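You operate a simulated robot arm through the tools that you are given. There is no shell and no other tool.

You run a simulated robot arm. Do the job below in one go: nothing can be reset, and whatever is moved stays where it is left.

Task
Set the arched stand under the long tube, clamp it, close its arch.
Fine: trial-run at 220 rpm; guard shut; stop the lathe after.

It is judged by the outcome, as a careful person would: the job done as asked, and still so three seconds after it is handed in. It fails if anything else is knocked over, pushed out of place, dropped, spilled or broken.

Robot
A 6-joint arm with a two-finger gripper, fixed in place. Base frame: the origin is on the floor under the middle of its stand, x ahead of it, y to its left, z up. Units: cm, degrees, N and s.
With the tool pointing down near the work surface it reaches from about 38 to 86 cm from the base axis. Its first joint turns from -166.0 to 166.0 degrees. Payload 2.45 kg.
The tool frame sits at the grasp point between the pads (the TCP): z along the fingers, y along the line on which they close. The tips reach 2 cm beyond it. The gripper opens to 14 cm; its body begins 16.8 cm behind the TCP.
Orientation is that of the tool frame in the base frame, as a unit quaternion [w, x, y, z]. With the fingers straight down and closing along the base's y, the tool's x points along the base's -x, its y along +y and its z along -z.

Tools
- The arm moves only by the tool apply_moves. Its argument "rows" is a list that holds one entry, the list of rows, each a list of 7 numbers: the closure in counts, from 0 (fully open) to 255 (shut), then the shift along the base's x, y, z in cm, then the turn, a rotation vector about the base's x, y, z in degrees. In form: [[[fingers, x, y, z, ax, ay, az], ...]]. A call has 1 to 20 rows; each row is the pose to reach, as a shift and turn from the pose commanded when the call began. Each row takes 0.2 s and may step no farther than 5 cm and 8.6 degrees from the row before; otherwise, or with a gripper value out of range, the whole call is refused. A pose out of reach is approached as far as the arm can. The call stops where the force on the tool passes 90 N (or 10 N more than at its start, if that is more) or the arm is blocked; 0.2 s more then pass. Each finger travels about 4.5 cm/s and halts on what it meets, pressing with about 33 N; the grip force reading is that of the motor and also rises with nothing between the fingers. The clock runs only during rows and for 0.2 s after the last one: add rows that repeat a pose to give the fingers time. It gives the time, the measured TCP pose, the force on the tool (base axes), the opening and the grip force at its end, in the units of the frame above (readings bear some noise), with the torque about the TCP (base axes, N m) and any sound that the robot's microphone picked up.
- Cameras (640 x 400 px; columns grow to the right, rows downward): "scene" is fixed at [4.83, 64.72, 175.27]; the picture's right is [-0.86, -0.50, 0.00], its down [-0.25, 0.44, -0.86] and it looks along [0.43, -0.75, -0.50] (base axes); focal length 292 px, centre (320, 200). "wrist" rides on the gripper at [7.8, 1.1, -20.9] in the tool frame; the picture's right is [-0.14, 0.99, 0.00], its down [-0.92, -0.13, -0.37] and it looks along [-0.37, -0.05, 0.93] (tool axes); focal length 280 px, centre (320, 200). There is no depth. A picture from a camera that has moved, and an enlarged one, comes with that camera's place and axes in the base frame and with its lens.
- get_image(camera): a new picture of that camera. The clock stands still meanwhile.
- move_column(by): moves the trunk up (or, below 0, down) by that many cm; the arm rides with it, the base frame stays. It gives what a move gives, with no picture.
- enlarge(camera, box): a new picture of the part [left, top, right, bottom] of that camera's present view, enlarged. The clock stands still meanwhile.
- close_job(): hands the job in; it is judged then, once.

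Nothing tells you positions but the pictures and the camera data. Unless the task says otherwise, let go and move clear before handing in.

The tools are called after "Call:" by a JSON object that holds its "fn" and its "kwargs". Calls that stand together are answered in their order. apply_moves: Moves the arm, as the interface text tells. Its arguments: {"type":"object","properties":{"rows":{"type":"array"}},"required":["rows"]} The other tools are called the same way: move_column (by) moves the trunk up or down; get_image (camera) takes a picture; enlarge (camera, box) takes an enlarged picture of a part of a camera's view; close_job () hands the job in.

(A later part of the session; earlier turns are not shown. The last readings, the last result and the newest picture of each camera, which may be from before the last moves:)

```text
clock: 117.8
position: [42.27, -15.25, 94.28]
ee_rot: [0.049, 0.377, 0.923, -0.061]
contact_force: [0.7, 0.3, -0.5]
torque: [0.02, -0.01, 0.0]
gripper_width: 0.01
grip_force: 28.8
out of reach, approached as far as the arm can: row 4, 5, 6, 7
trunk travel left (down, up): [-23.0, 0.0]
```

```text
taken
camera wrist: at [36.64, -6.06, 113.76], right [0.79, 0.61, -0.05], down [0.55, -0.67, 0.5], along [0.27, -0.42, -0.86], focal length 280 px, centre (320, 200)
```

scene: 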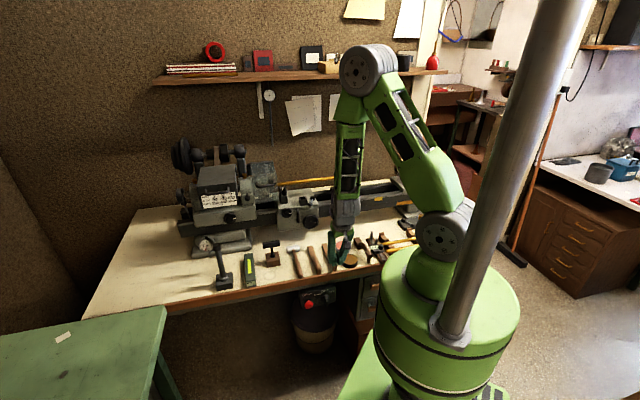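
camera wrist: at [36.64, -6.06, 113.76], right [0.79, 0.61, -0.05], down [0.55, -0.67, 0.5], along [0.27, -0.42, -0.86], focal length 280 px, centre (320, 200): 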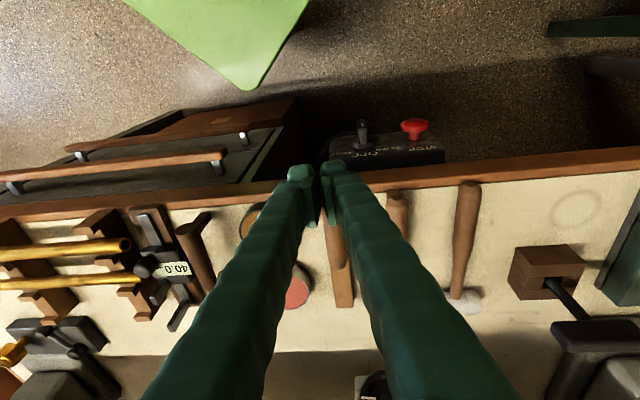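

Near here the forearm and tool are almost in line, which is a wrist singularity. I'll tilt the tool outward in the arm's own plane to keep the wrist well bent, then continue.

Call:
{"fn": "apply_moves", "kwargs": {"rows": [[[255, 1.0, -0.3, 0.5, 0.9, -2.9, 0.5], [255, 2.0, -0.7, 0.8, 1.8, -5.8, 1.0], [255, 2.8, -1.0, 0.8, 2.7, -8.6, 1.4], [255, 2.8, -1.0, 0.8, 3.57, -11.5, 1.91], [255, 2.8, -1.0, 0.8, 3.57, -11.5, 1.91]]]}}

Call:
{"fn": "get_image", "kwargs": {"camera": "scene"}}

```text
clock: 119.0
position: [44.49, -15.99, 95.58]
ee_rot: [0.063, 0.373, 0.924, -0.049]
contact_force: [0.3, 0.0, 0.1]
torque: [0.0, 0.01, -0.01]
gripper_width: 0.0
grip_force: 29.7
out of reach, approached as far as the arm can: row 1, 2, 3, 4, 5
trunk travel left (down, up): [-23.0, 0.0]
```

```text
taken
```

scene: 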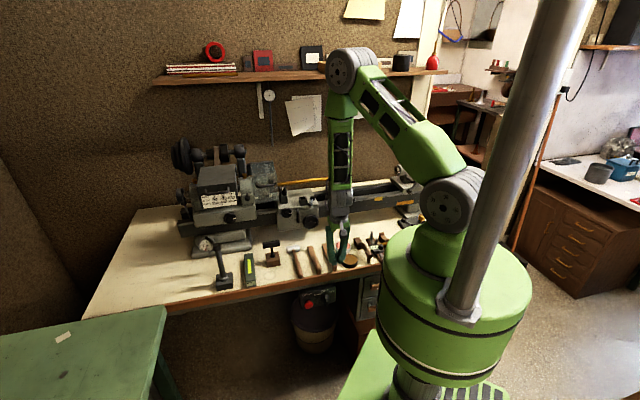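

Call:
{"fn": "apply_moves", "kwargs": {"rows": [[[255, 0.3, 0, 0.5, 1.0, -4, 0.5], [255, 0.6, 0, 1.0, 2.0, -8, 1.0], [255, 1.0, -0.2, 1.5, 3.0, -12, 1.5], [255, 1.0, -0.2, 1.5, 3.0, -12, 1.5], [255, 1.0, -0.2, 1.5, 3.0, -12, 1.5], [255, 1.0, -0.2, 1.5, 3.0, -12, 1.5], [255, 1.0, -0.2, 1.5, 3.0, -12, 1.5]]]}}

```text
clock: 120.6
position: [44.51, -16.03, 95.59]
ee_rot: [0.063, 0.373, 0.925, -0.048]
contact_force: [0.3, 0.6, -0.6]
torque: [-0.05, -0.01, 0.01]
gripper_width: 0.0
grip_force: 29.3
out of reach, approached as far as the arm can: row 1, 2, 3, 4, 5, 6, 7
trunk travel left (down, up): [-23.0, 0.0]
```

The wrist is stuck against a roll limit because of a small sideways tilt at the singularity. I'll make the tool exactly vertical so the bend stays in the arm plane.

Call:
{"fn": "apply_moves", "kwargs": {"rows": [[[255, 0, 0, 0, 2.0, 1.15, 0], [255, 0, 0, 0, 4.0, 2.3, 0], [255, 0, 0, 0, 6.0, 3.46, 0], [255, 0, 0, 0, 7.96, 4.61, 0], [255, 0, 0, 0, 7.96, 4.61, 0], [255, 0, 0, 0, 7.96, 4.61, 0]]]}}

```text
clock: 122.0
position: [43.99, -16.53, 95.46]
ee_rot: [0.02, 0.375, 0.927, -0.027]
contact_force: [0.2, -0.1, -0.6]
torque: [0.02, -0.02, 0.02]
gripper_width: 0.0
grip_force: 29.4
out of reach, approached as far as the arm can: row 4
trunk travel left (down, up): [-23.0, 0.0]
```

Call:
{"fn": "apply_moves", "kwargs": {"rows": [[[255, 0, 0, 0, 1.9, 0.5, 0], [255, 0, 0, 0, 3.73, 0.97, 0], [255, 0, 0, 0, 3.73, 0.97, 0], [255, 0, 0, 0, 3.73, 0.97, 0]]]}}

Call:
{"fn": "get_image", "kwargs": {"camera": "scene"}}

```text
clock: 123.0
position: [44.49, -16.09, 95.55]
ee_rot: [-0.018, 0.373, 0.927, 0.031]
contact_force: [0.6, -0.6, 0.3]
torque: [0.01, -0.01, 0.03]
gripper_width: 0.0
grip_force: 29.6
out of reach, approached as far as the arm can: row 1
trunk travel left (down, up): [-23.0, 0.0]
```

```text
taken
```

scene: 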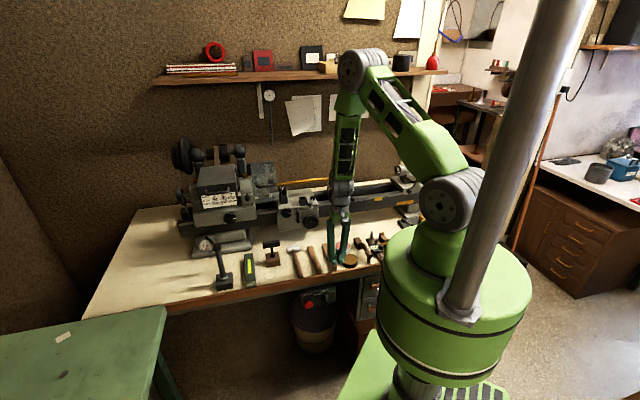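

Call:
{"fn": "apply_moves", "kwargs": {"rows": [[[255, 0, 0, 0, -1.9, -0.5, 0], [255, 0, 0, 0, -3.73, -0.97, 0], [255, 0, 0, 0, -3.73, -0.97, 0]]]}}

Call:
{"fn": "apply_moves", "kwargs": {"rows": [[[255, 1.2, -0.45, 0.05, -0.85, -2.35, 0], [255, 2.5, -0.9, 0.1, -1.7, -4.7, 0], [255, 3.7, -1.35, 0.25, -2.55, -7.05, 0], [255, 4.9, -1.8, 0.45, -3.4, -9.4, 0], [255, 6.1, -2.2, 0.7, -4.25, -11.75, 0], [255, 7.3, -2.65, 1.0, -5.1, -14.1, 0], [255, 7.3, -2.65, 1.0, -5.1, -14.1, 0]]]}}

Call:
{"fn": "get_image", "kwargs": {"camera": "scene"}}

```text
clock: 123.8
position: [46.6, -16.03, 95.49]
ee_rot: [0.015, 0.373, 0.927, 0.039]
contact_force: [0.2, -0.4, -0.2]
torque: [-0.03, -0.01, 0.0]
gripper_width: 0.0
grip_force: 28.8
out of reach, approached as far as the arm can: row 1, 2
trunk travel left (down, up): [-23.0, 0.0]
```

```text
clock: 125.4
position: [51.84, -18.64, 96.53]
ee_rot: [0.13, 0.372, 0.919, 0.004]
contact_force: [0.7, 0.4, -0.1]
torque: [-0.01, 0.02, 0.04]
gripper_width: 0.01
grip_force: 29.6
out of reach, approached as far as the arm can: row 2, 3, 4
trunk travel left (down, up): [-23.0, 0.0]
```

```text
taken
```

scene: 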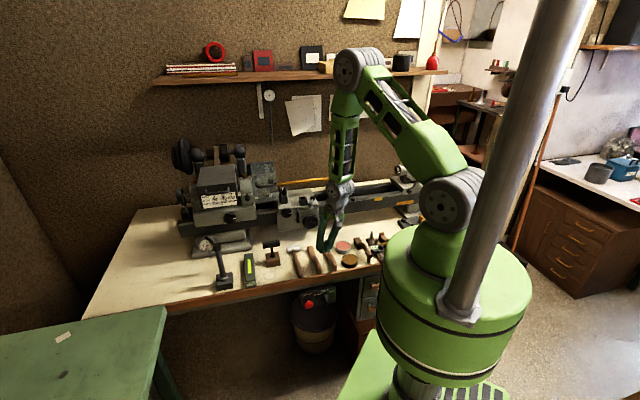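

Call:
{"fn": "apply_moves", "kwargs": {"rows": [[[255, -2.5, 0.9, -0.5, 0, 0, 0], [255, -5.0, 1.8, -1.5, 0, 0, 0], [255, -7.5, 2.7, -3.0, 0, 0, 0], [255, -9.5, 3.4, -5.0, 0, 0, 0], [255, -10.5, 3.8, -7.5, 0, 0, 0], [255, -10.5, 3.8, -10, 0, 0, 0]]]}}

Call:
{"fn": "get_image", "kwargs": {"camera": "wrist"}}

Call:
{"fn": "get_image", "kwargs": {"camera": "scene"}}

```text
clock: 126.8
position: [41.37, -14.81, 86.64]
ee_rot: [0.131, 0.371, 0.919, 0.005]
contact_force: [0.9, -0.9, 0.2]
torque: [0.01, -0.02, 0.01]
gripper_width: 0.0
grip_force: 29.2
trunk travel left (down, up): [-23.0, 0.0]
```

```text
taken
camera wrist: at [31.55, -6.95, 105.02], right [0.77, 0.62, 0.14], down [0.46, -0.69, 0.56], along [0.44, -0.37, -0.82], focal length 280 px, centre (320, 200)
```

wrist: 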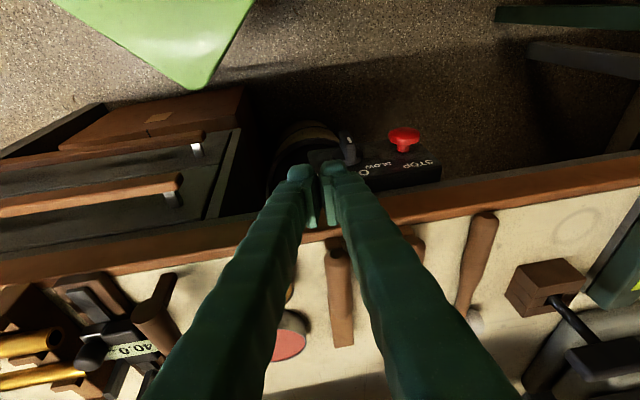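

```text
taken
```

scene: 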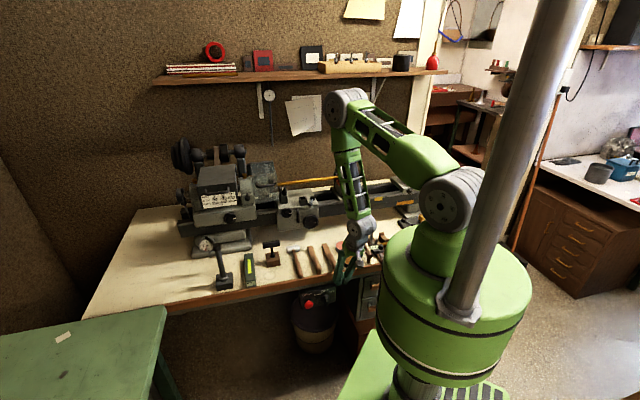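

Call:
{"fn": "enlarge", "kwargs": {"camera": "wrist", "box": [270, 110, 450, 220]}}

Call:
{"fn": "enlarge", "kwargs": {"camera": "scene", "box": [290, 255, 370, 325]}}

```text
3.56 times, centred on (360, 165) of wrist
camera zoom: at [31.55, -6.95, 105.02], right [0.77, 0.62, 0.14], down [0.46, -0.69, 0.56], along [0.44, -0.37, -0.82], focal length 997 px, centre (178, 324)
```

zoom: 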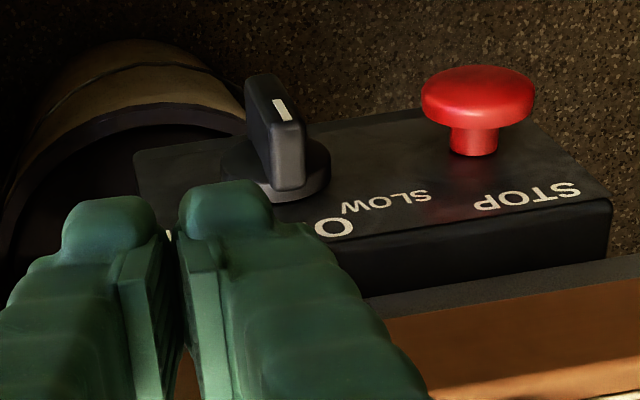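

```text
5.71 times, centred on (330, 290) of scene
camera zoom: at [4.83, 64.72, 175.27], right [-0.86, -0.5, 0.0], down [-0.25, 0.44, -0.86], along [0.43, -0.75, -0.5], focal length 1670 px, centre (263, -314)
```

zoom: 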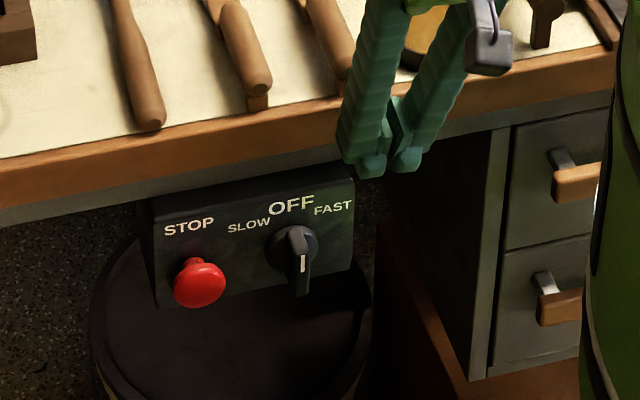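

Call:
{"fn": "apply_moves", "kwargs": {"rows": [[[255, 0, 0, -3.5, 0, 0, 0], [255, 0, 0, -7, 0, 0, 0], [255, 0, 0, -10.3, 0, 0, 0], [255, 1.0, -0.3, -10.3, 0, 0, 0], [255, 2.0, -0.45, -10.3, 0, 0, 0], [255, 2.0, -0.45, -10.3, 0, 0, 0]]]}}

Call:
{"fn": "enlarge", "kwargs": {"camera": "wrist", "box": [250, 120, 450, 250]}}

Call:
{"fn": "enlarge", "kwargs": {"camera": "scene", "box": [290, 255, 370, 325]}}

```text
clock: 128.2
position: [43.29, -15.14, 76.29]
ee_rot: [0.13, 0.37, 0.92, 0.006]
contact_force: [-0.2, -0.2, -0.9]
torque: [0.03, 0.0, 0.0]
gripper_width: 0.0
grip_force: 29.1
trunk travel left (down, up): [-23.0, 0.0]
```

```text
3.08 times, centred on (350, 185) of wrist
camera zoom: at [33.52, -7.37, 94.71], right [0.77, 0.62, 0.14], down [0.46, -0.69, 0.56], along [0.44, -0.37, -0.82], focal length 863 px, centre (228, 246)
```

zoom: 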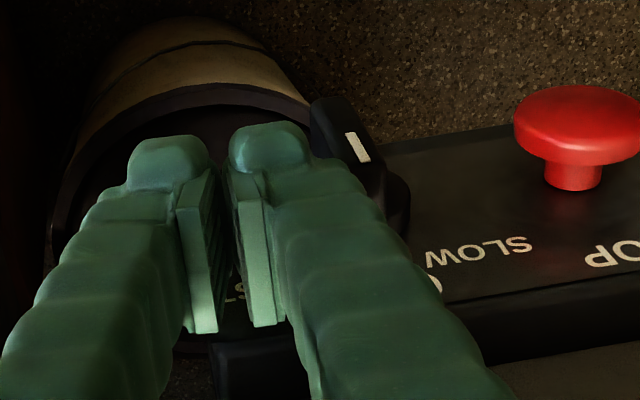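

```text
5.71 times, centred on (330, 290) of scene
camera zoom: at [4.83, 64.72, 175.27], right [-0.86, -0.5, 0.0], down [-0.25, 0.44, -0.86], along [0.43, -0.75, -0.5], focal length 1670 px, centre (263, -314)
```

zoom: 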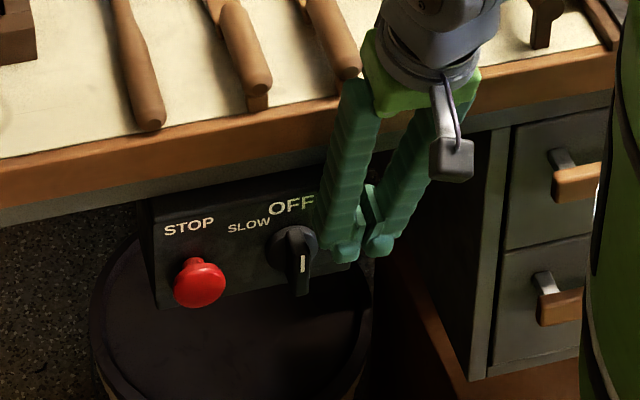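

Call:
{"fn": "apply_moves", "kwargs": {"rows": [[[255, 0, 0, 0.6, 0, 0, 0], [255, 0.25, 0.25, 0.6, 0, 0, 0], [255, 0.5, 0.5, 0.6, 0, 0, 0], [255, 0.75, 0.75, 0.6, 0, 0, 0], [255, 0.9, 0.9, 0.6, 0, 0, 0], [255, 0.9, 0.9, 0.6, 0, 0, 0]]]}}

Call:
{"fn": "enlarge", "kwargs": {"camera": "scene", "box": [290, 255, 370, 325]}}

Call:
{"fn": "enlarge", "kwargs": {"camera": "wrist", "box": [250, 120, 450, 250]}}

```text
clock: 129.6
position: [44.16, -14.39, 76.85]
ee_rot: [0.13, 0.371, 0.919, 0.006]
contact_force: [0.0, -0.3, -0.3]
torque: [0.01, 0.01, 0.02]
gripper_width: 0.0
grip_force: 29.6
trunk travel left (down, up): [-23.0, 0.0]
```

```text
5.71 times, centred on (330, 290) of scene
camera zoom: at [4.83, 64.72, 175.27], right [-0.86, -0.5, 0.0], down [-0.25, 0.44, -0.86], along [0.43, -0.75, -0.5], focal length 1670 px, centre (263, -314)
```

zoom: 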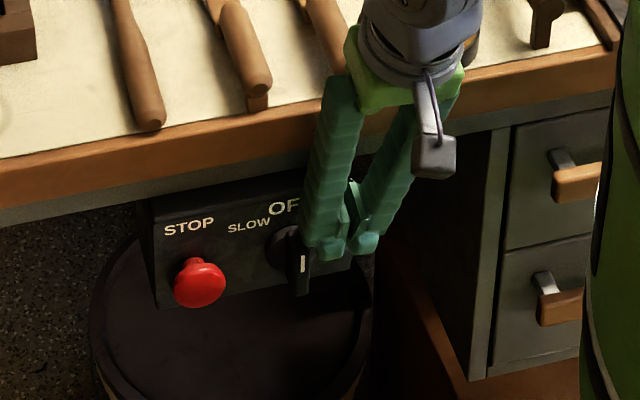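

```text
3.08 times, centred on (350, 185) of wrist
camera zoom: at [34.4, -6.52, 95.32], right [0.77, 0.62, 0.14], down [0.46, -0.69, 0.56], along [0.44, -0.37, -0.82], focal length 863 px, centre (228, 246)
```

zoom: 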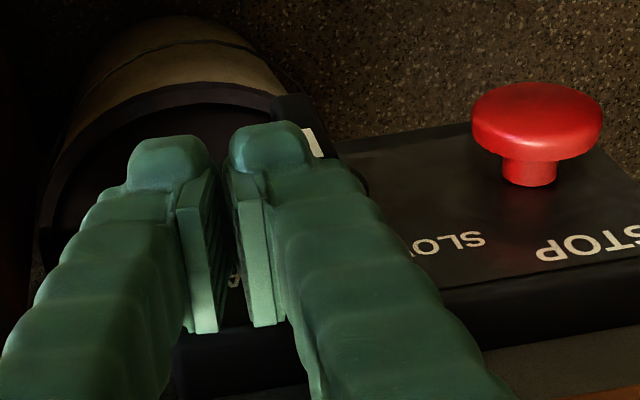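

Call:
{"fn": "apply_moves", "kwargs": {"rows": [[[255, 0.2, 0.2, 0, 0, 0, 0], [255, 0.4, 0.4, 0, 0, 0, 0], [255, 0.6, 0.6, 0, 0, 0, 0], [255, 0.6, 0.6, 0, 0, 0, 0]]]}}

Call:
{"fn": "enlarge", "kwargs": {"camera": "scene", "box": [290, 255, 370, 325]}}

Call:
{"fn": "enlarge", "kwargs": {"camera": "wrist", "box": [250, 120, 450, 250]}}

```text
clock: 130.6
position: [44.82, -13.94, 76.8]
ee_rot: [0.13, 0.371, 0.92, 0.006]
contact_force: [-1.1, -0.7, 0.7]
torque: [-0.03, -0.03, -0.03]
gripper_width: 0.02
grip_force: 29.6
trunk travel left (down, up): [-23.0, 0.0]
```

```text
5.71 times, centred on (330, 290) of scene
camera zoom: at [4.83, 64.72, 175.27], right [-0.86, -0.5, 0.0], down [-0.25, 0.44, -0.86], along [0.43, -0.75, -0.5], focal length 1670 px, centre (263, -314)
```

zoom: 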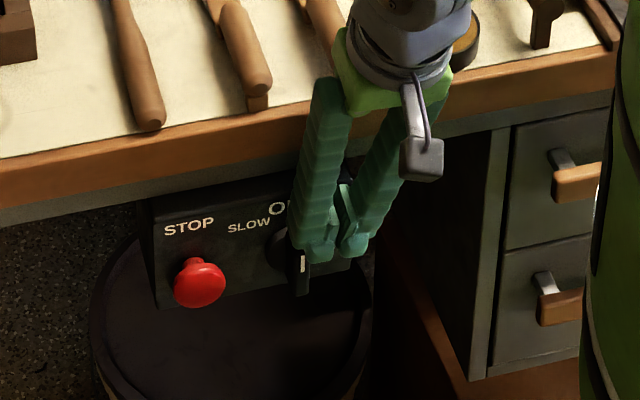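

```text
3.08 times, centred on (350, 185) of wrist
camera zoom: at [34.97, -5.93, 95.3], right [0.77, 0.62, 0.14], down [0.46, -0.69, 0.56], along [0.44, -0.37, -0.82], focal length 863 px, centre (228, 246)
```

zoom: 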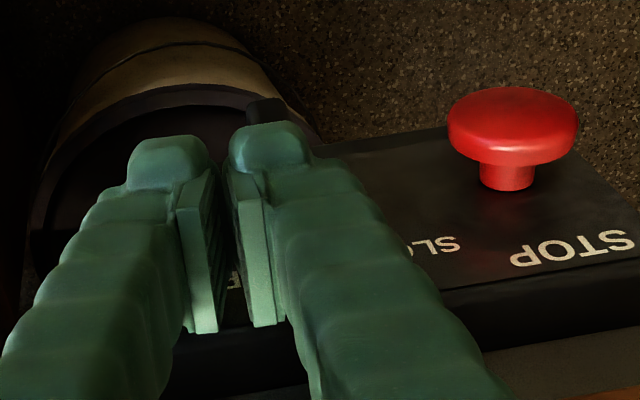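

Call:
{"fn": "apply_moves", "kwargs": {"rows": [[[255, -0.6, -0.6, 0, 0, 0, 0], [255, -1.2, -1.2, 0, 0, 0, 0], [255, -1.5, -1.5, -0.6, 0, 0, 0], [255, -1.5, -1.5, -1.1, 0, 0, 0], [255, -1.0, -1.0, -1.1, 0, 0, 0], [255, -0.7, -0.7, -1.1, 0, 0, 0], [255, -0.4, -0.4, -1.1, 0, 0, 0], [255, -0.4, -0.4, -1.1, 0, 0, 0]]]}}

Call:
{"fn": "enlarge", "kwargs": {"camera": "scene", "box": [290, 255, 370, 325]}}

Call:
{"fn": "enlarge", "kwargs": {"camera": "wrist", "box": [250, 120, 450, 250]}}

```text
clock: 132.4
position: [44.38, -14.21, 75.83]
ee_rot: [0.131, 0.371, 0.919, 0.006]
contact_force: [-0.4, 0.0, 0.7]
torque: [0.01, -0.01, 0.02]
gripper_width: 0.01
grip_force: 29.4
trunk travel left (down, up): [-23.0, 0.0]
```

```text
5.71 times, centred on (330, 290) of scene
camera zoom: at [4.83, 64.72, 175.27], right [-0.86, -0.5, 0.0], down [-0.25, 0.44, -0.86], along [0.43, -0.75, -0.5], focal length 1670 px, centre (263, -314)
```

zoom: 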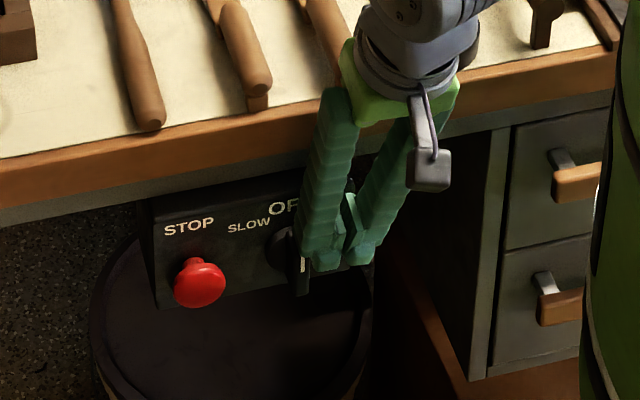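

```text
3.08 times, centred on (350, 185) of wrist
camera zoom: at [34.6, -6.33, 94.22], right [0.77, 0.62, 0.14], down [0.46, -0.69, 0.56], along [0.44, -0.37, -0.82], focal length 863 px, centre (228, 246)
```

zoom: 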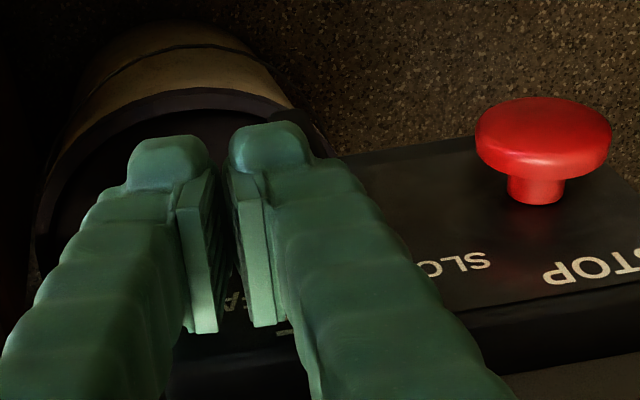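

Comparing two wrist views puts the panel lower than I thought: the knob centre is near z=70.3 and its top near 72.4, so my fingertip passed over it. I'll back off, go 2 cm lower and slightly further in, and push again.

Call:
{"fn": "apply_moves", "kwargs": {"rows": [[[255, -0.6, -0.6, 0, 0, 0, 0], [255, -1.2, -1.2, 0, 0, 0, 0], [255, -1.2, -1.2, -1.0, 0, 0, 0], [255, -1.2, -1.2, -2.0, 0, 0, 0], [255, -0.85, -1.55, -2.0, 0, 0, 0], [255, -0.5, -1.9, -2.0, 0, 0, 0], [255, -0.5, -1.9, -2.0, 0, 0, 0]]]}}

Call:
{"fn": "enlarge", "kwargs": {"camera": "scene", "box": [290, 255, 370, 325]}}

Call:
{"fn": "enlarge", "kwargs": {"camera": "wrist", "box": [250, 120, 450, 250]}}

```text
clock: 134.0
position: [43.88, -16.11, 73.71]
ee_rot: [0.13, 0.37, 0.92, 0.006]
contact_force: [0.8, -0.3, -0.2]
torque: [0.0, 0.01, 0.0]
gripper_width: 0.01
grip_force: 29.9
trunk travel left (down, up): [-23.0, 0.0]
```

```text
5.71 times, centred on (330, 290) of scene
camera zoom: at [4.83, 64.72, 175.27], right [-0.86, -0.5, 0.0], down [-0.25, 0.44, -0.86], along [0.43, -0.75, -0.5], focal length 1670 px, centre (263, -314)
```

zoom: 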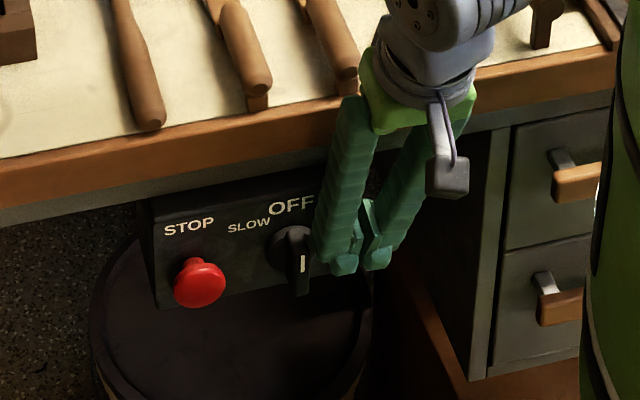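

```text
3.08 times, centred on (350, 185) of wrist
camera zoom: at [34.05, -8.21, 92.15], right [0.77, 0.62, 0.14], down [0.46, -0.69, 0.56], along [0.44, -0.37, -0.82], focal length 863 px, centre (228, 246)
```

zoom: 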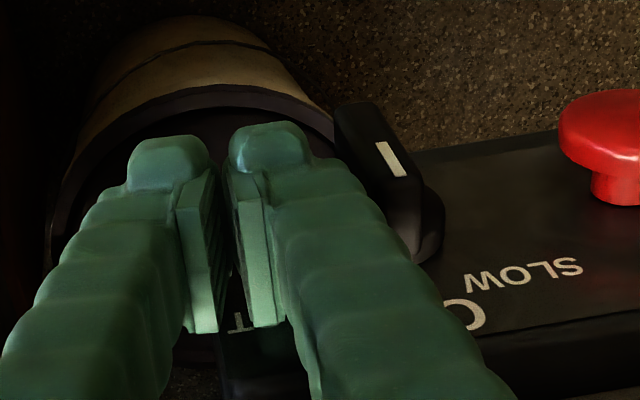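

Call:
{"fn": "apply_moves", "kwargs": {"rows": [[[255, 0.3, 0.3, 0, 0, 0, 0], [255, 0.6, 0.6, 0, 0, 0, 0], [255, 0.85, 0.85, 0, 0, 0, 0], [255, 1.1, 1.1, 0, 0, 0, 0], [255, 1.1, 1.1, 0, 0, 0, 0]]]}}

Call:
{"fn": "enlarge", "kwargs": {"camera": "wrist", "box": [250, 120, 450, 250]}}

Call:
{"fn": "enlarge", "kwargs": {"camera": "scene", "box": [290, 255, 370, 325]}}

```text
clock: 135.2
position: [45.01, -14.95, 73.78]
ee_rot: [0.13, 0.37, 0.92, 0.005]
contact_force: [-4.0, -3.3, 5.5]
torque: [0.13, -0.03, 0.06]
gripper_width: 0.0
grip_force: 29.7
trunk travel left (down, up): [-23.0, 0.0]
```

```text
3.08 times, centred on (350, 185) of wrist
camera zoom: at [35.17, -7.14, 92.22], right [0.77, 0.62, 0.14], down [0.46, -0.69, 0.56], along [0.44, -0.37, -0.82], focal length 863 px, centre (228, 246)
```

zoom: 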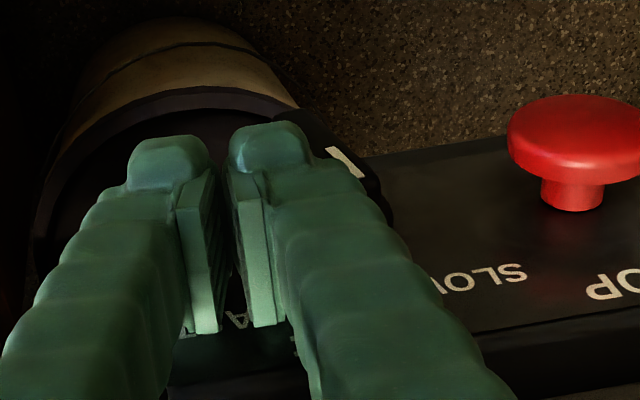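

```text
5.71 times, centred on (330, 290) of scene
camera zoom: at [4.83, 64.72, 175.27], right [-0.86, -0.5, 0.0], down [-0.25, 0.44, -0.86], along [0.43, -0.75, -0.5], focal length 1670 px, centre (263, -314)
```

zoom: 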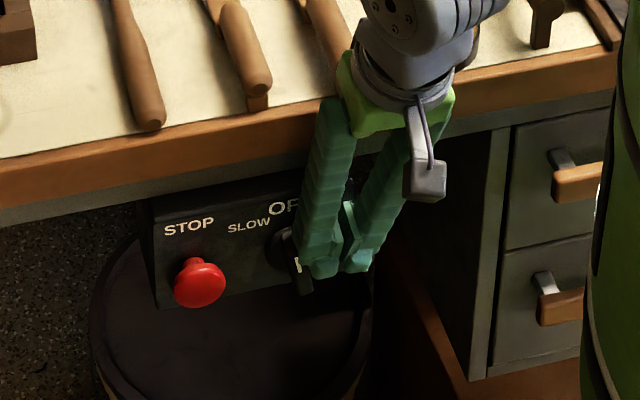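

Call:
{"fn": "apply_moves", "kwargs": {"rows": [[[255, 0.25, 0.25, 0, 0, 0, 0], [255, 0.5, 0.5, 0, 0, 0, 0], [255, 0.7, 0.7, 0, 0, 0, 0], [255, 0.7, 0.7, 0, 0, 0, 0]]]}}

Call:
{"fn": "enlarge", "kwargs": {"camera": "wrist", "box": [250, 120, 450, 250]}}

Call:
{"fn": "enlarge", "kwargs": {"camera": "scene", "box": [290, 255, 370, 325]}}

```text
clock: 136.2
position: [45.59, -14.31, 73.73]
ee_rot: [0.13, 0.372, 0.919, 0.005]
contact_force: [-10.3, -11.5, 5.3]
torque: [-0.01, 0.07, 0.12]
gripper_width: 0.0
grip_force: 29.4
trunk travel left (down, up): [-23.0, 0.0]
```

```text
3.08 times, centred on (350, 185) of wrist
camera zoom: at [35.79, -6.49, 92.23], right [0.77, 0.62, 0.14], down [0.46, -0.69, 0.56], along [0.44, -0.37, -0.82], focal length 863 px, centre (228, 246)
```

zoom: 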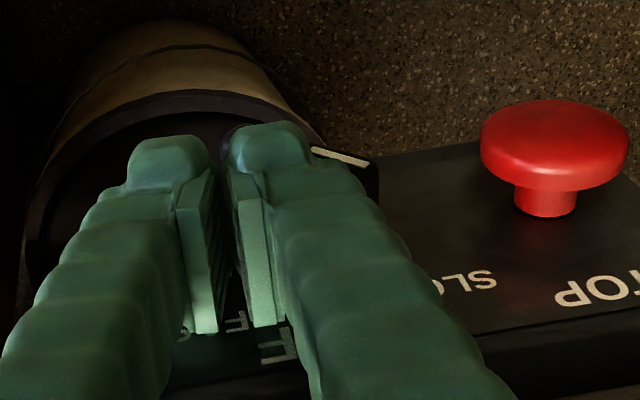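

```text
5.71 times, centred on (330, 290) of scene
camera zoom: at [4.83, 64.72, 175.27], right [-0.86, -0.5, 0.0], down [-0.25, 0.44, -0.86], along [0.43, -0.75, -0.5], focal length 1670 px, centre (263, -314)
```

zoom: 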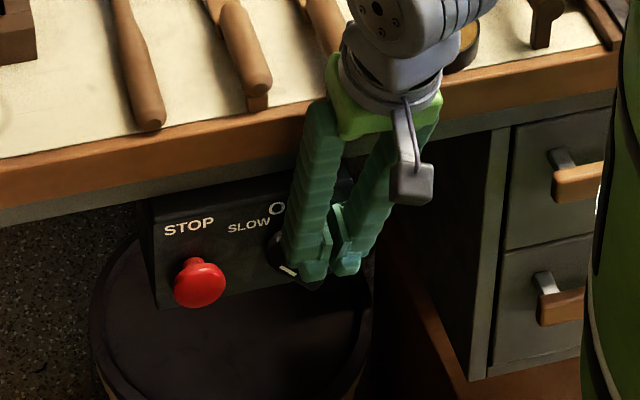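

Call:
{"fn": "apply_moves", "kwargs": {"rows": [[[255, 0.15, 0.15, 0, 0, 0, 0], [255, 0.3, 0.3, 0, 0, 0, 0], [255, 0.3, 0.3, 0, 0, 0, 0], [255, 0.3, 0.3, 0, 0, 0, 0]]]}}

Call:
{"fn": "enlarge", "kwargs": {"camera": "scene", "box": [300, 275, 340, 315]}}

Call:
{"fn": "enlarge", "kwargs": {"camera": "wrist", "box": [250, 120, 450, 250]}}

```text
clock: 137.2
position: [45.59, -13.98, 73.74]
ee_rot: [0.129, 0.373, 0.919, 0.004]
contact_force: [-36.6, -40.2, 20.5]
torque: [0.07, 0.11, 0.38]
gripper_width: 0.02
grip_force: 29.0
trunk travel left (down, up): [-23.0, 0.0]
```

```text
10.00 times, centred on (320, 295) of scene
camera zoom: at [4.83, 64.72, 175.27], right [-0.86, -0.5, 0.0], down [-0.25, 0.44, -0.86], along [0.43, -0.75, -0.5], focal length 2923 px, centre (320, -750)
```

zoom: 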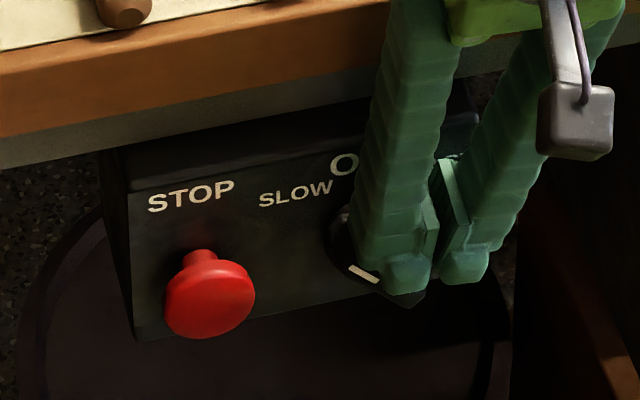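

```text
3.08 times, centred on (350, 185) of wrist
camera zoom: at [35.87, -6.29, 92.32], right [0.77, 0.62, 0.14], down [0.46, -0.69, 0.56], along [0.44, -0.37, -0.82], focal length 863 px, centre (228, 246)
```

zoom: 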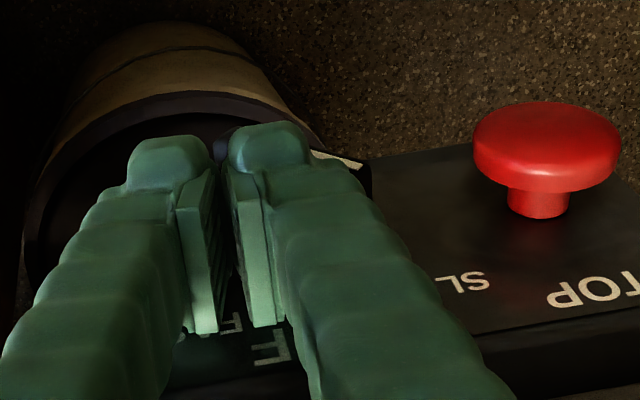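

The selector is at its SLOW stop. I'll back the finger off and check whether the lathe is turning.

Call:
{"fn": "apply_moves", "kwargs": {"rows": [[[255, -0.5, -0.5, 0, 0, 0, 0], [255, -1.0, -1.0, 0, 0, 0, 0], [255, -1.6, -1.6, 0, 0, 0, 0]]]}}

Call:
{"fn": "enlarge", "kwargs": {"camera": "scene", "box": [160, 125, 300, 215]}}

Call:
{"fn": "enlarge", "kwargs": {"camera": "scene", "box": [300, 275, 340, 315]}}

```text
clock: 138.0
position: [44.57, -15.58, 73.81]
ee_rot: [0.132, 0.371, 0.919, 0.006]
contact_force: [0.9, 0.3, 0.7]
torque: [0.05, -0.03, 0.0]
gripper_width: 0.04
grip_force: 29.3
trunk travel left (down, up): [-23.0, 0.0]
```

```text
4.44 times, centred on (230, 170) of scene
camera zoom: at [4.83, 64.72, 175.27], right [-0.86, -0.5, 0.0], down [-0.25, 0.44, -0.86], along [0.43, -0.75, -0.5], focal length 1299 px, centre (720, 333)
```

zoom: 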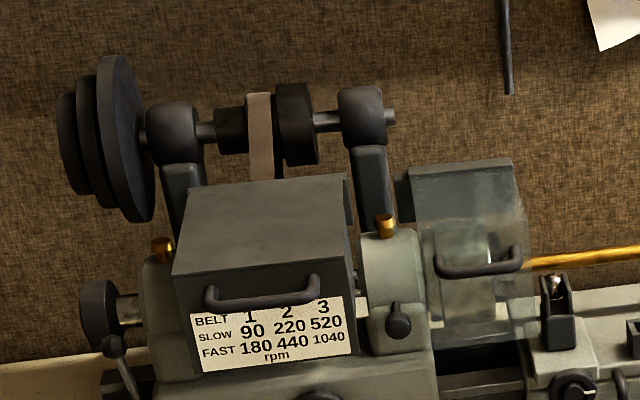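

```text
10.00 times, centred on (320, 295) of scene
camera zoom: at [4.83, 64.72, 175.27], right [-0.86, -0.5, 0.0], down [-0.25, 0.44, -0.86], along [0.43, -0.75, -0.5], focal length 2923 px, centre (320, -750)
```

zoom: 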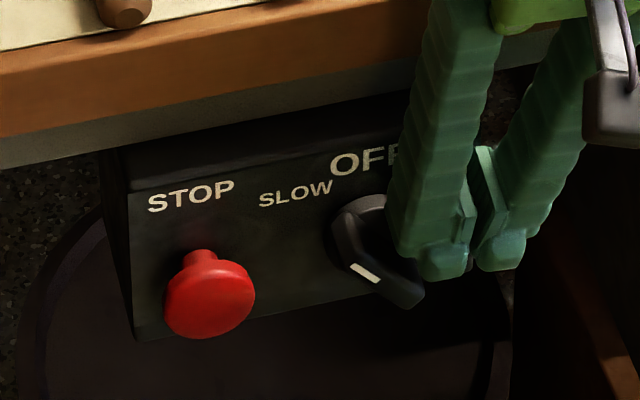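

Call:
{"fn": "enlarge", "kwargs": {"camera": "scene", "box": [245, 155, 285, 200]}}

Call:
{"fn": "apply_moves", "kwargs": {"rows": [[[255, 0, 0, 0, 0, 0, 0], [255, 0, 0, 0, 0, 0, 0]]]}}

Call:
{"fn": "enlarge", "kwargs": {"camera": "scene", "box": [245, 155, 285, 200]}}

```text
8.89 times, centred on (265, 178) of scene
camera zoom: at [4.83, 64.72, 175.27], right [-0.86, -0.5, 0.0], down [-0.25, 0.44, -0.86], along [0.43, -0.75, -0.5], focal length 2598 px, centre (809, 400)
```

zoom: 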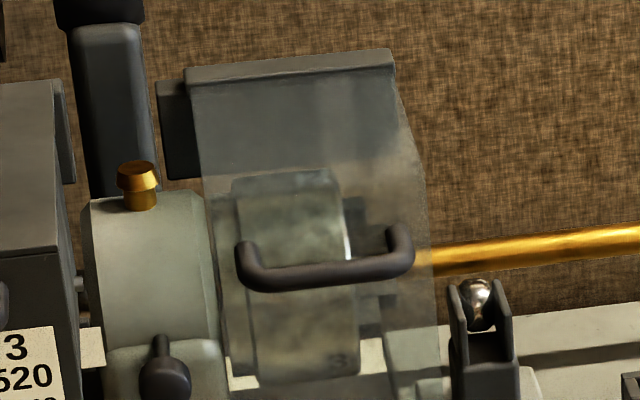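

```text
clock: 138.6
position: [44.47, -15.64, 73.72]
ee_rot: [0.132, 0.371, 0.919, 0.005]
contact_force: [0.7, -0.5, 0.1]
torque: [0.03, -0.02, 0.0]
gripper_width: 0.0
grip_force: 29.4
trunk travel left (down, up): [-23.0, 0.0]
```

```text
8.89 times, centred on (265, 178) of scene
camera zoom: at [4.83, 64.72, 175.27], right [-0.86, -0.5, 0.0], down [-0.25, 0.44, -0.86], along [0.43, -0.75, -0.5], focal length 2598 px, centre (809, 400)
```

zoom: 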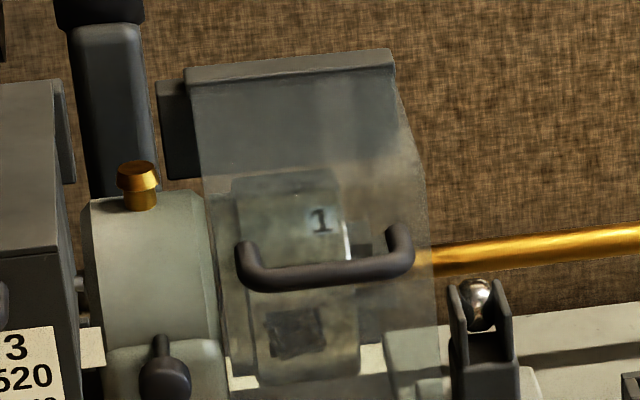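

The chuck is turning: the jaw number changed from 3 to 1 between pictures. I'll let the trial run continue and check the speed from the jaw numbers.

Call:
{"fn": "apply_moves", "kwargs": {"rows": [[[255, 0, 0, 0, 0, 0, 0]]]}}

Call:
{"fn": "enlarge", "kwargs": {"camera": "scene", "box": [245, 155, 285, 200]}}

Call:
{"fn": "apply_moves", "kwargs": {"rows": [[[255, 0, 0, 0, 0, 0, 0]]]}}

Call:
{"fn": "enlarge", "kwargs": {"camera": "scene", "box": [245, 155, 285, 200]}}

Call:
{"fn": "enlarge", "kwargs": {"camera": "scene", "box": [320, 145, 380, 200]}}

```text
clock: 139.0
position: [44.38, -15.69, 73.68]
ee_rot: [0.131, 0.37, 0.92, 0.006]
contact_force: [0.6, -0.1, -0.1]
torque: [-0.03, 0.0, 0.0]
gripper_width: 0.0
grip_force: 29.1
trunk travel left (down, up): [-23.0, 0.0]
```

```text
8.89 times, centred on (265, 178) of scene
camera zoom: at [4.83, 64.72, 175.27], right [-0.86, -0.5, 0.0], down [-0.25, 0.44, -0.86], along [0.43, -0.75, -0.5], focal length 2598 px, centre (809, 400)
```

zoom: 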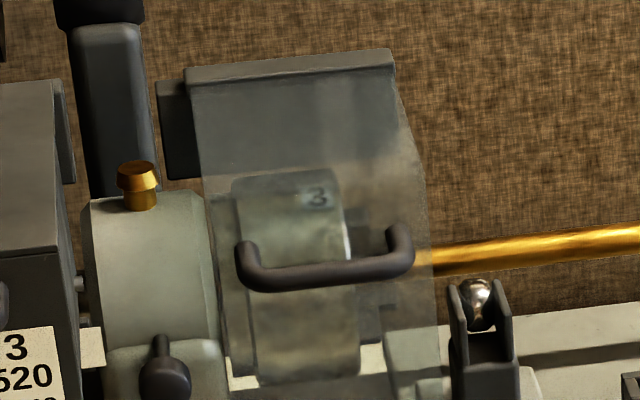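

```text
clock: 139.4
position: [44.46, -15.54, 73.79]
ee_rot: [0.13, 0.37, 0.92, 0.006]
contact_force: [-0.4, -0.1, 1.2]
torque: [-0.01, -0.06, 0.0]
gripper_width: 0.0
grip_force: 28.9
trunk travel left (down, up): [-23.0, 0.0]
```

```text
8.89 times, centred on (265, 178) of scene
camera zoom: at [4.83, 64.72, 175.27], right [-0.86, -0.5, 0.0], down [-0.25, 0.44, -0.86], along [0.43, -0.75, -0.5], focal length 2598 px, centre (809, 400)
```

zoom: 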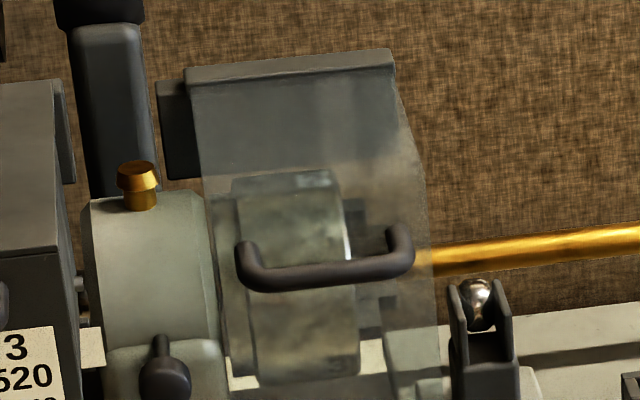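

```text
7.27 times, centred on (350, 172) of scene
camera zoom: at [4.83, 64.72, 175.27], right [-0.86, -0.5, 0.0], down [-0.25, 0.44, -0.86], along [0.43, -0.75, -0.5], focal length 2126 px, centre (102, 400)
```

zoom: 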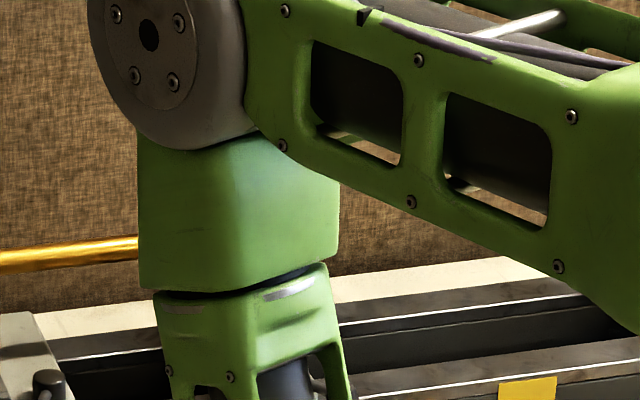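

Call:
{"fn": "apply_moves", "kwargs": {"rows": [[[255, 0, 0, 0, 0, 0, 0]]]}}

Call:
{"fn": "enlarge", "kwargs": {"camera": "scene", "box": [253, 165, 279, 200]}}

Call:
{"fn": "apply_moves", "kwargs": {"rows": [[[255, 0, 0, 0, 0, 0, 0]]]}}

Call:
{"fn": "enlarge", "kwargs": {"camera": "scene", "box": [253, 165, 279, 200]}}

Call:
{"fn": "apply_moves", "kwargs": {"rows": [[[255, 0, 0, 0, 0, 0, 0]]]}}

Call:
{"fn": "enlarge", "kwargs": {"camera": "scene", "box": [253, 165, 279, 200]}}

```text
clock: 139.8
position: [44.47, -15.64, 73.73]
ee_rot: [0.13, 0.371, 0.919, 0.006]
contact_force: [-0.7, 0.7, 0.4]
torque: [0.0, 0.0, 0.0]
gripper_width: 0.03
grip_force: 29.2
trunk travel left (down, up): [-23.0, 0.0]
```

```text
11.43 times, centred on (266, 182) of scene
camera zoom: at [4.83, 64.72, 175.27], right [-0.86, -0.5, 0.0], down [-0.25, 0.44, -0.86], along [0.43, -0.75, -0.5], focal length 3340 px, centre (937, 400)
```

zoom: 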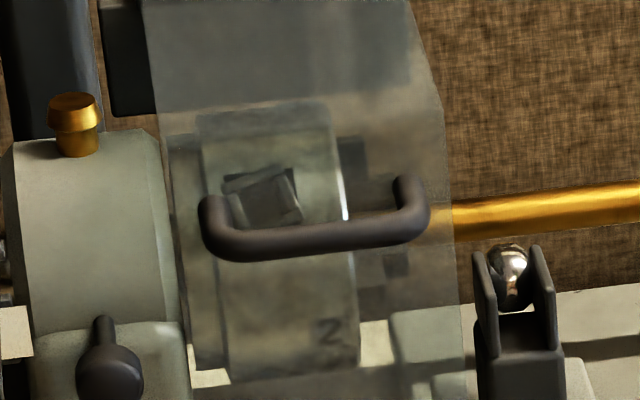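

```text
clock: 140.2
position: [44.48, -15.59, 73.73]
ee_rot: [0.131, 0.371, 0.919, 0.006]
contact_force: [0.0, -0.4, 0.6]
torque: [0.0, 0.02, -0.04]
gripper_width: 0.0
grip_force: 29.4
trunk travel left (down, up): [-23.0, 0.0]
```

```text
11.43 times, centred on (266, 182) of scene
camera zoom: at [4.83, 64.72, 175.27], right [-0.86, -0.5, 0.0], down [-0.25, 0.44, -0.86], along [0.43, -0.75, -0.5], focal length 3340 px, centre (937, 400)
```

zoom: 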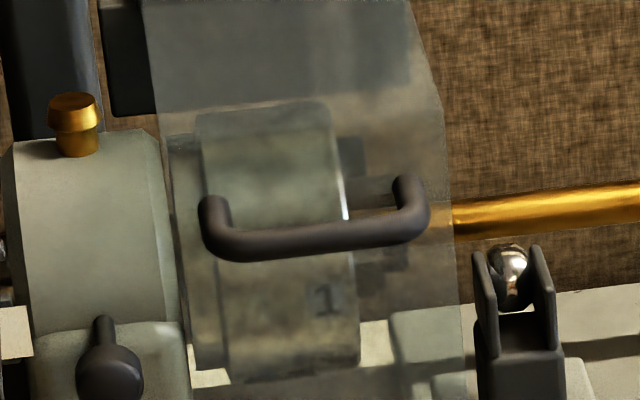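

```text
clock: 140.6
position: [44.5, -15.54, 73.72]
ee_rot: [0.13, 0.371, 0.919, 0.005]
contact_force: [-0.2, -0.1, -0.5]
torque: [-0.05, 0.0, 0.03]
gripper_width: 0.0
grip_force: 29.3
trunk travel left (down, up): [-23.0, 0.0]
```

```text
11.43 times, centred on (266, 182) of scene
camera zoom: at [4.83, 64.72, 175.27], right [-0.86, -0.5, 0.0], down [-0.25, 0.44, -0.86], along [0.43, -0.75, -0.5], focal length 3340 px, centre (937, 400)
```

zoom: 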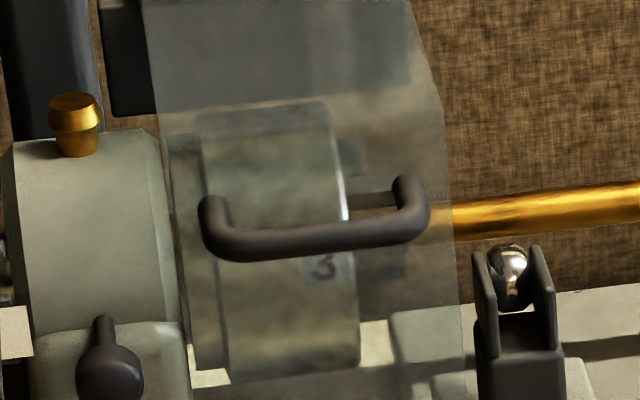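

The jaw numbers advance a steady 105° every 0.4 s, so the speed is constant with the belt on 2 and the switch on SLOW (220 rpm). While it runs I'll back out and move in front of the STOP button.

Call:
{"fn": "apply_moves", "kwargs": {"rows": [[[255, -1.2, 1.2, 0, 0, 0, 0], [255, -3.2, 3.2, 0, 0, 0, 0], [255, -1.2, 5.2, 0, 0, 0, 0], [255, 0.8, 7.2, 0, 0, 0, 0], [255, 2.8, 9.2, -1.2, 0, 0, 0], [255, 4.9, 11.3, -2.4, 0, 0, 0], [255, 4.9, 11.3, -2.4, 0, 0, 0]]]}}

Call:
{"fn": "enlarge", "kwargs": {"camera": "wrist", "box": [220, 100, 440, 250]}}

Call:
{"fn": "enlarge", "kwargs": {"camera": "scene", "box": [290, 255, 370, 325]}}

```text
clock: 142.2
position: [49.23, -4.28, 71.49]
ee_rot: [0.131, 0.371, 0.919, 0.005]
contact_force: [0.5, -0.3, -0.3]
torque: [0.01, 0.02, 0.01]
gripper_width: 0.0
grip_force: 29.0
trunk travel left (down, up): [-23.0, 0.0]
```

```text
2.67 times, centred on (330, 175) of wrist
camera zoom: at [39.48, 3.58, 89.86], right [0.77, 0.62, 0.14], down [0.46, -0.69, 0.56], along [0.44, -0.37, -0.82], focal length 748 px, centre (293, 267)
```

zoom: 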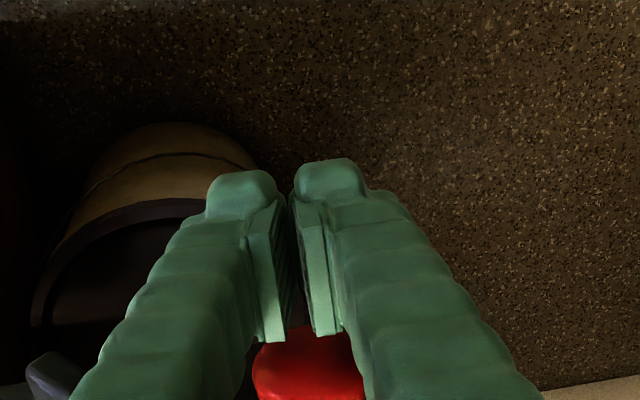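

```text
5.71 times, centred on (330, 290) of scene
camera zoom: at [4.83, 64.72, 175.27], right [-0.86, -0.5, 0.0], down [-0.25, 0.44, -0.86], along [0.43, -0.75, -0.5], focal length 1670 px, centre (263, -314)
```

zoom: 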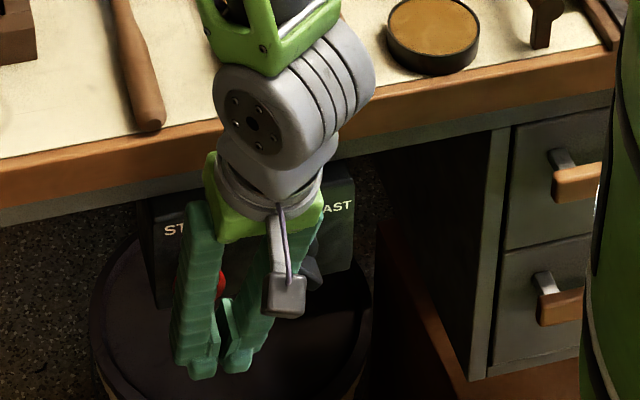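

The fingers are squarely in front of STOP. I'll hold here a few more seconds to complete a proper trial run, checking the tube and steady meanwhile.

Call:
{"fn": "apply_moves", "kwargs": {"rows": [[[255, 0, 0, 0, 0, 0, 0], [255, 0, 0, 0, 0, 0, 0], [255, 0, 0, 0, 0, 0, 0], [255, 0, 0, 0, 0, 0, 0], [255, 0, 0, 0, 0, 0, 0], [255, 0, 0, 0, 0, 0, 0], [255, 0, 0, 0, 0, 0, 0], [255, 0, 0, 0, 0, 0, 0], [255, 0, 0, 0, 0, 0, 0], [255, 0, 0, 0, 0, 0, 0], [255, 0, 0, 0, 0, 0, 0], [255, 0, 0, 0, 0, 0, 0], [255, 0, 0, 0, 0, 0, 0], [255, 0, 0, 0, 0, 0, 0], [255, 0, 0, 0, 0, 0, 0], [255, 0, 0, 0, 0, 0, 0], [255, 0, 0, 0, 0, 0, 0], [255, 0, 0, 0, 0, 0, 0], [255, 0, 0, 0, 0, 0, 0], [255, 0, 0, 0, 0, 0, 0]]]}}

Call:
{"fn": "enlarge", "kwargs": {"camera": "scene", "box": [240, 145, 380, 215]}}

```text
clock: 146.4
position: [49.31, -4.26, 71.47]
ee_rot: [0.131, 0.37, 0.92, 0.007]
contact_force: [-0.2, 0.3, 0.4]
torque: [-0.01, 0.0, 0.0]
gripper_width: 0.01
grip_force: 29.6
trunk travel left (down, up): [-23.0, 0.0]
```

```text
4.57 times, centred on (310, 180) of scene
camera zoom: at [4.83, 64.72, 175.27], right [-0.86, -0.5, 0.0], down [-0.25, 0.44, -0.86], along [0.43, -0.75, -0.5], focal length 1336 px, centre (366, 291)
```

zoom: 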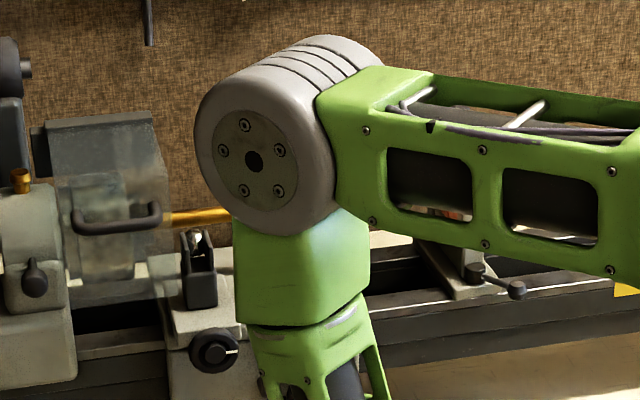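

Now to press STOP, pushing forward and watching the force.

Call:
{"fn": "apply_moves", "kwargs": {"rows": [[[255, 0.5, -0.5, 0, 0, 0, 0], [255, 1.0, -1.0, 0, 0, 0, 0], [255, 1.5, -1.5, 0, 0, 0, 0], [255, 1.9, -1.9, 0, 0, 0, 0], [255, 1.9, -1.9, 0, 0, 0, 0]]]}}

Call:
{"fn": "enlarge", "kwargs": {"camera": "scene", "box": [290, 255, 370, 325]}}

Call:
{"fn": "enlarge", "kwargs": {"camera": "wrist", "box": [220, 100, 440, 250]}}

```text
clock: 147.6
position: [51.28, -6.11, 71.36]
ee_rot: [0.131, 0.371, 0.92, 0.005]
contact_force: [-1.0, -0.5, -0.4]
torque: [0.01, 0.01, 0.01]
gripper_width: 0.02
grip_force: 29.3
trunk travel left (down, up): [-23.0, 0.0]
```

```text
5.71 times, centred on (330, 290) of scene
camera zoom: at [4.83, 64.72, 175.27], right [-0.86, -0.5, 0.0], down [-0.25, 0.44, -0.86], along [0.43, -0.75, -0.5], focal length 1670 px, centre (263, -314)
```

zoom: 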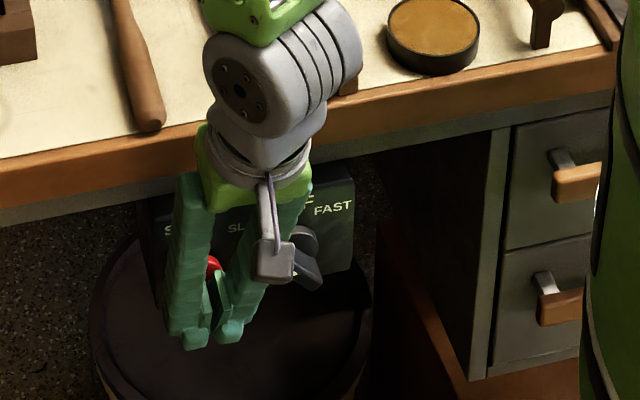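

```text
2.67 times, centred on (330, 175) of wrist
camera zoom: at [41.38, 1.67, 89.82], right [0.77, 0.62, 0.14], down [0.46, -0.69, 0.56], along [0.44, -0.37, -0.82], focal length 748 px, centre (293, 267)
```

zoom: 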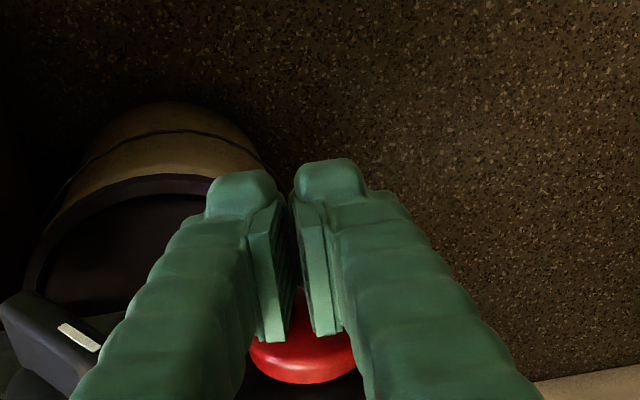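

Call:
{"fn": "apply_moves", "kwargs": {"rows": [[[255, 0.3, -0.3, 0, 0, 0, 0], [255, 0.6, -0.6, 0, 0, 0, 0], [255, 0.9, -0.9, 0, 0, 0, 0], [255, 0.9, -0.9, 0, 0, 0, 0]]]}}

Call:
{"fn": "enlarge", "kwargs": {"camera": "wrist", "box": [220, 100, 440, 250]}}

Call:
{"fn": "enlarge", "kwargs": {"camera": "scene", "box": [245, 155, 285, 200]}}

```text
clock: 148.6
position: [51.41, -6.66, 71.21]
ee_rot: [0.125, 0.368, 0.921, 0.004]
contact_force: [-24.4, 58.7, 3.8]
torque: [0.48, 0.04, 0.17]
gripper_width: 0.61
grip_force: 29.2
trunk travel left (down, up): [-23.0, 0.0]
```

```text
2.67 times, centred on (330, 175) of wrist
camera zoom: at [41.79, 1.13, 89.85], right [0.77, 0.63, 0.13], down [0.47, -0.69, 0.55], along [0.44, -0.36, -0.82], focal length 748 px, centre (293, 267)
```

zoom: 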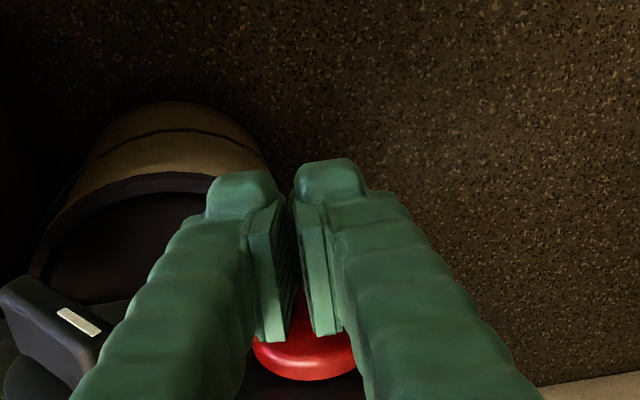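

```text
8.89 times, centred on (265, 178) of scene
camera zoom: at [4.83, 64.72, 175.27], right [-0.86, -0.5, 0.0], down [-0.25, 0.44, -0.86], along [0.43, -0.75, -0.5], focal length 2598 px, centre (809, 400)
```

zoom: 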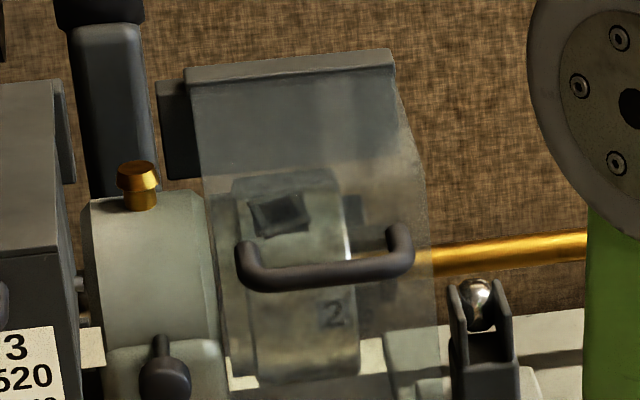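

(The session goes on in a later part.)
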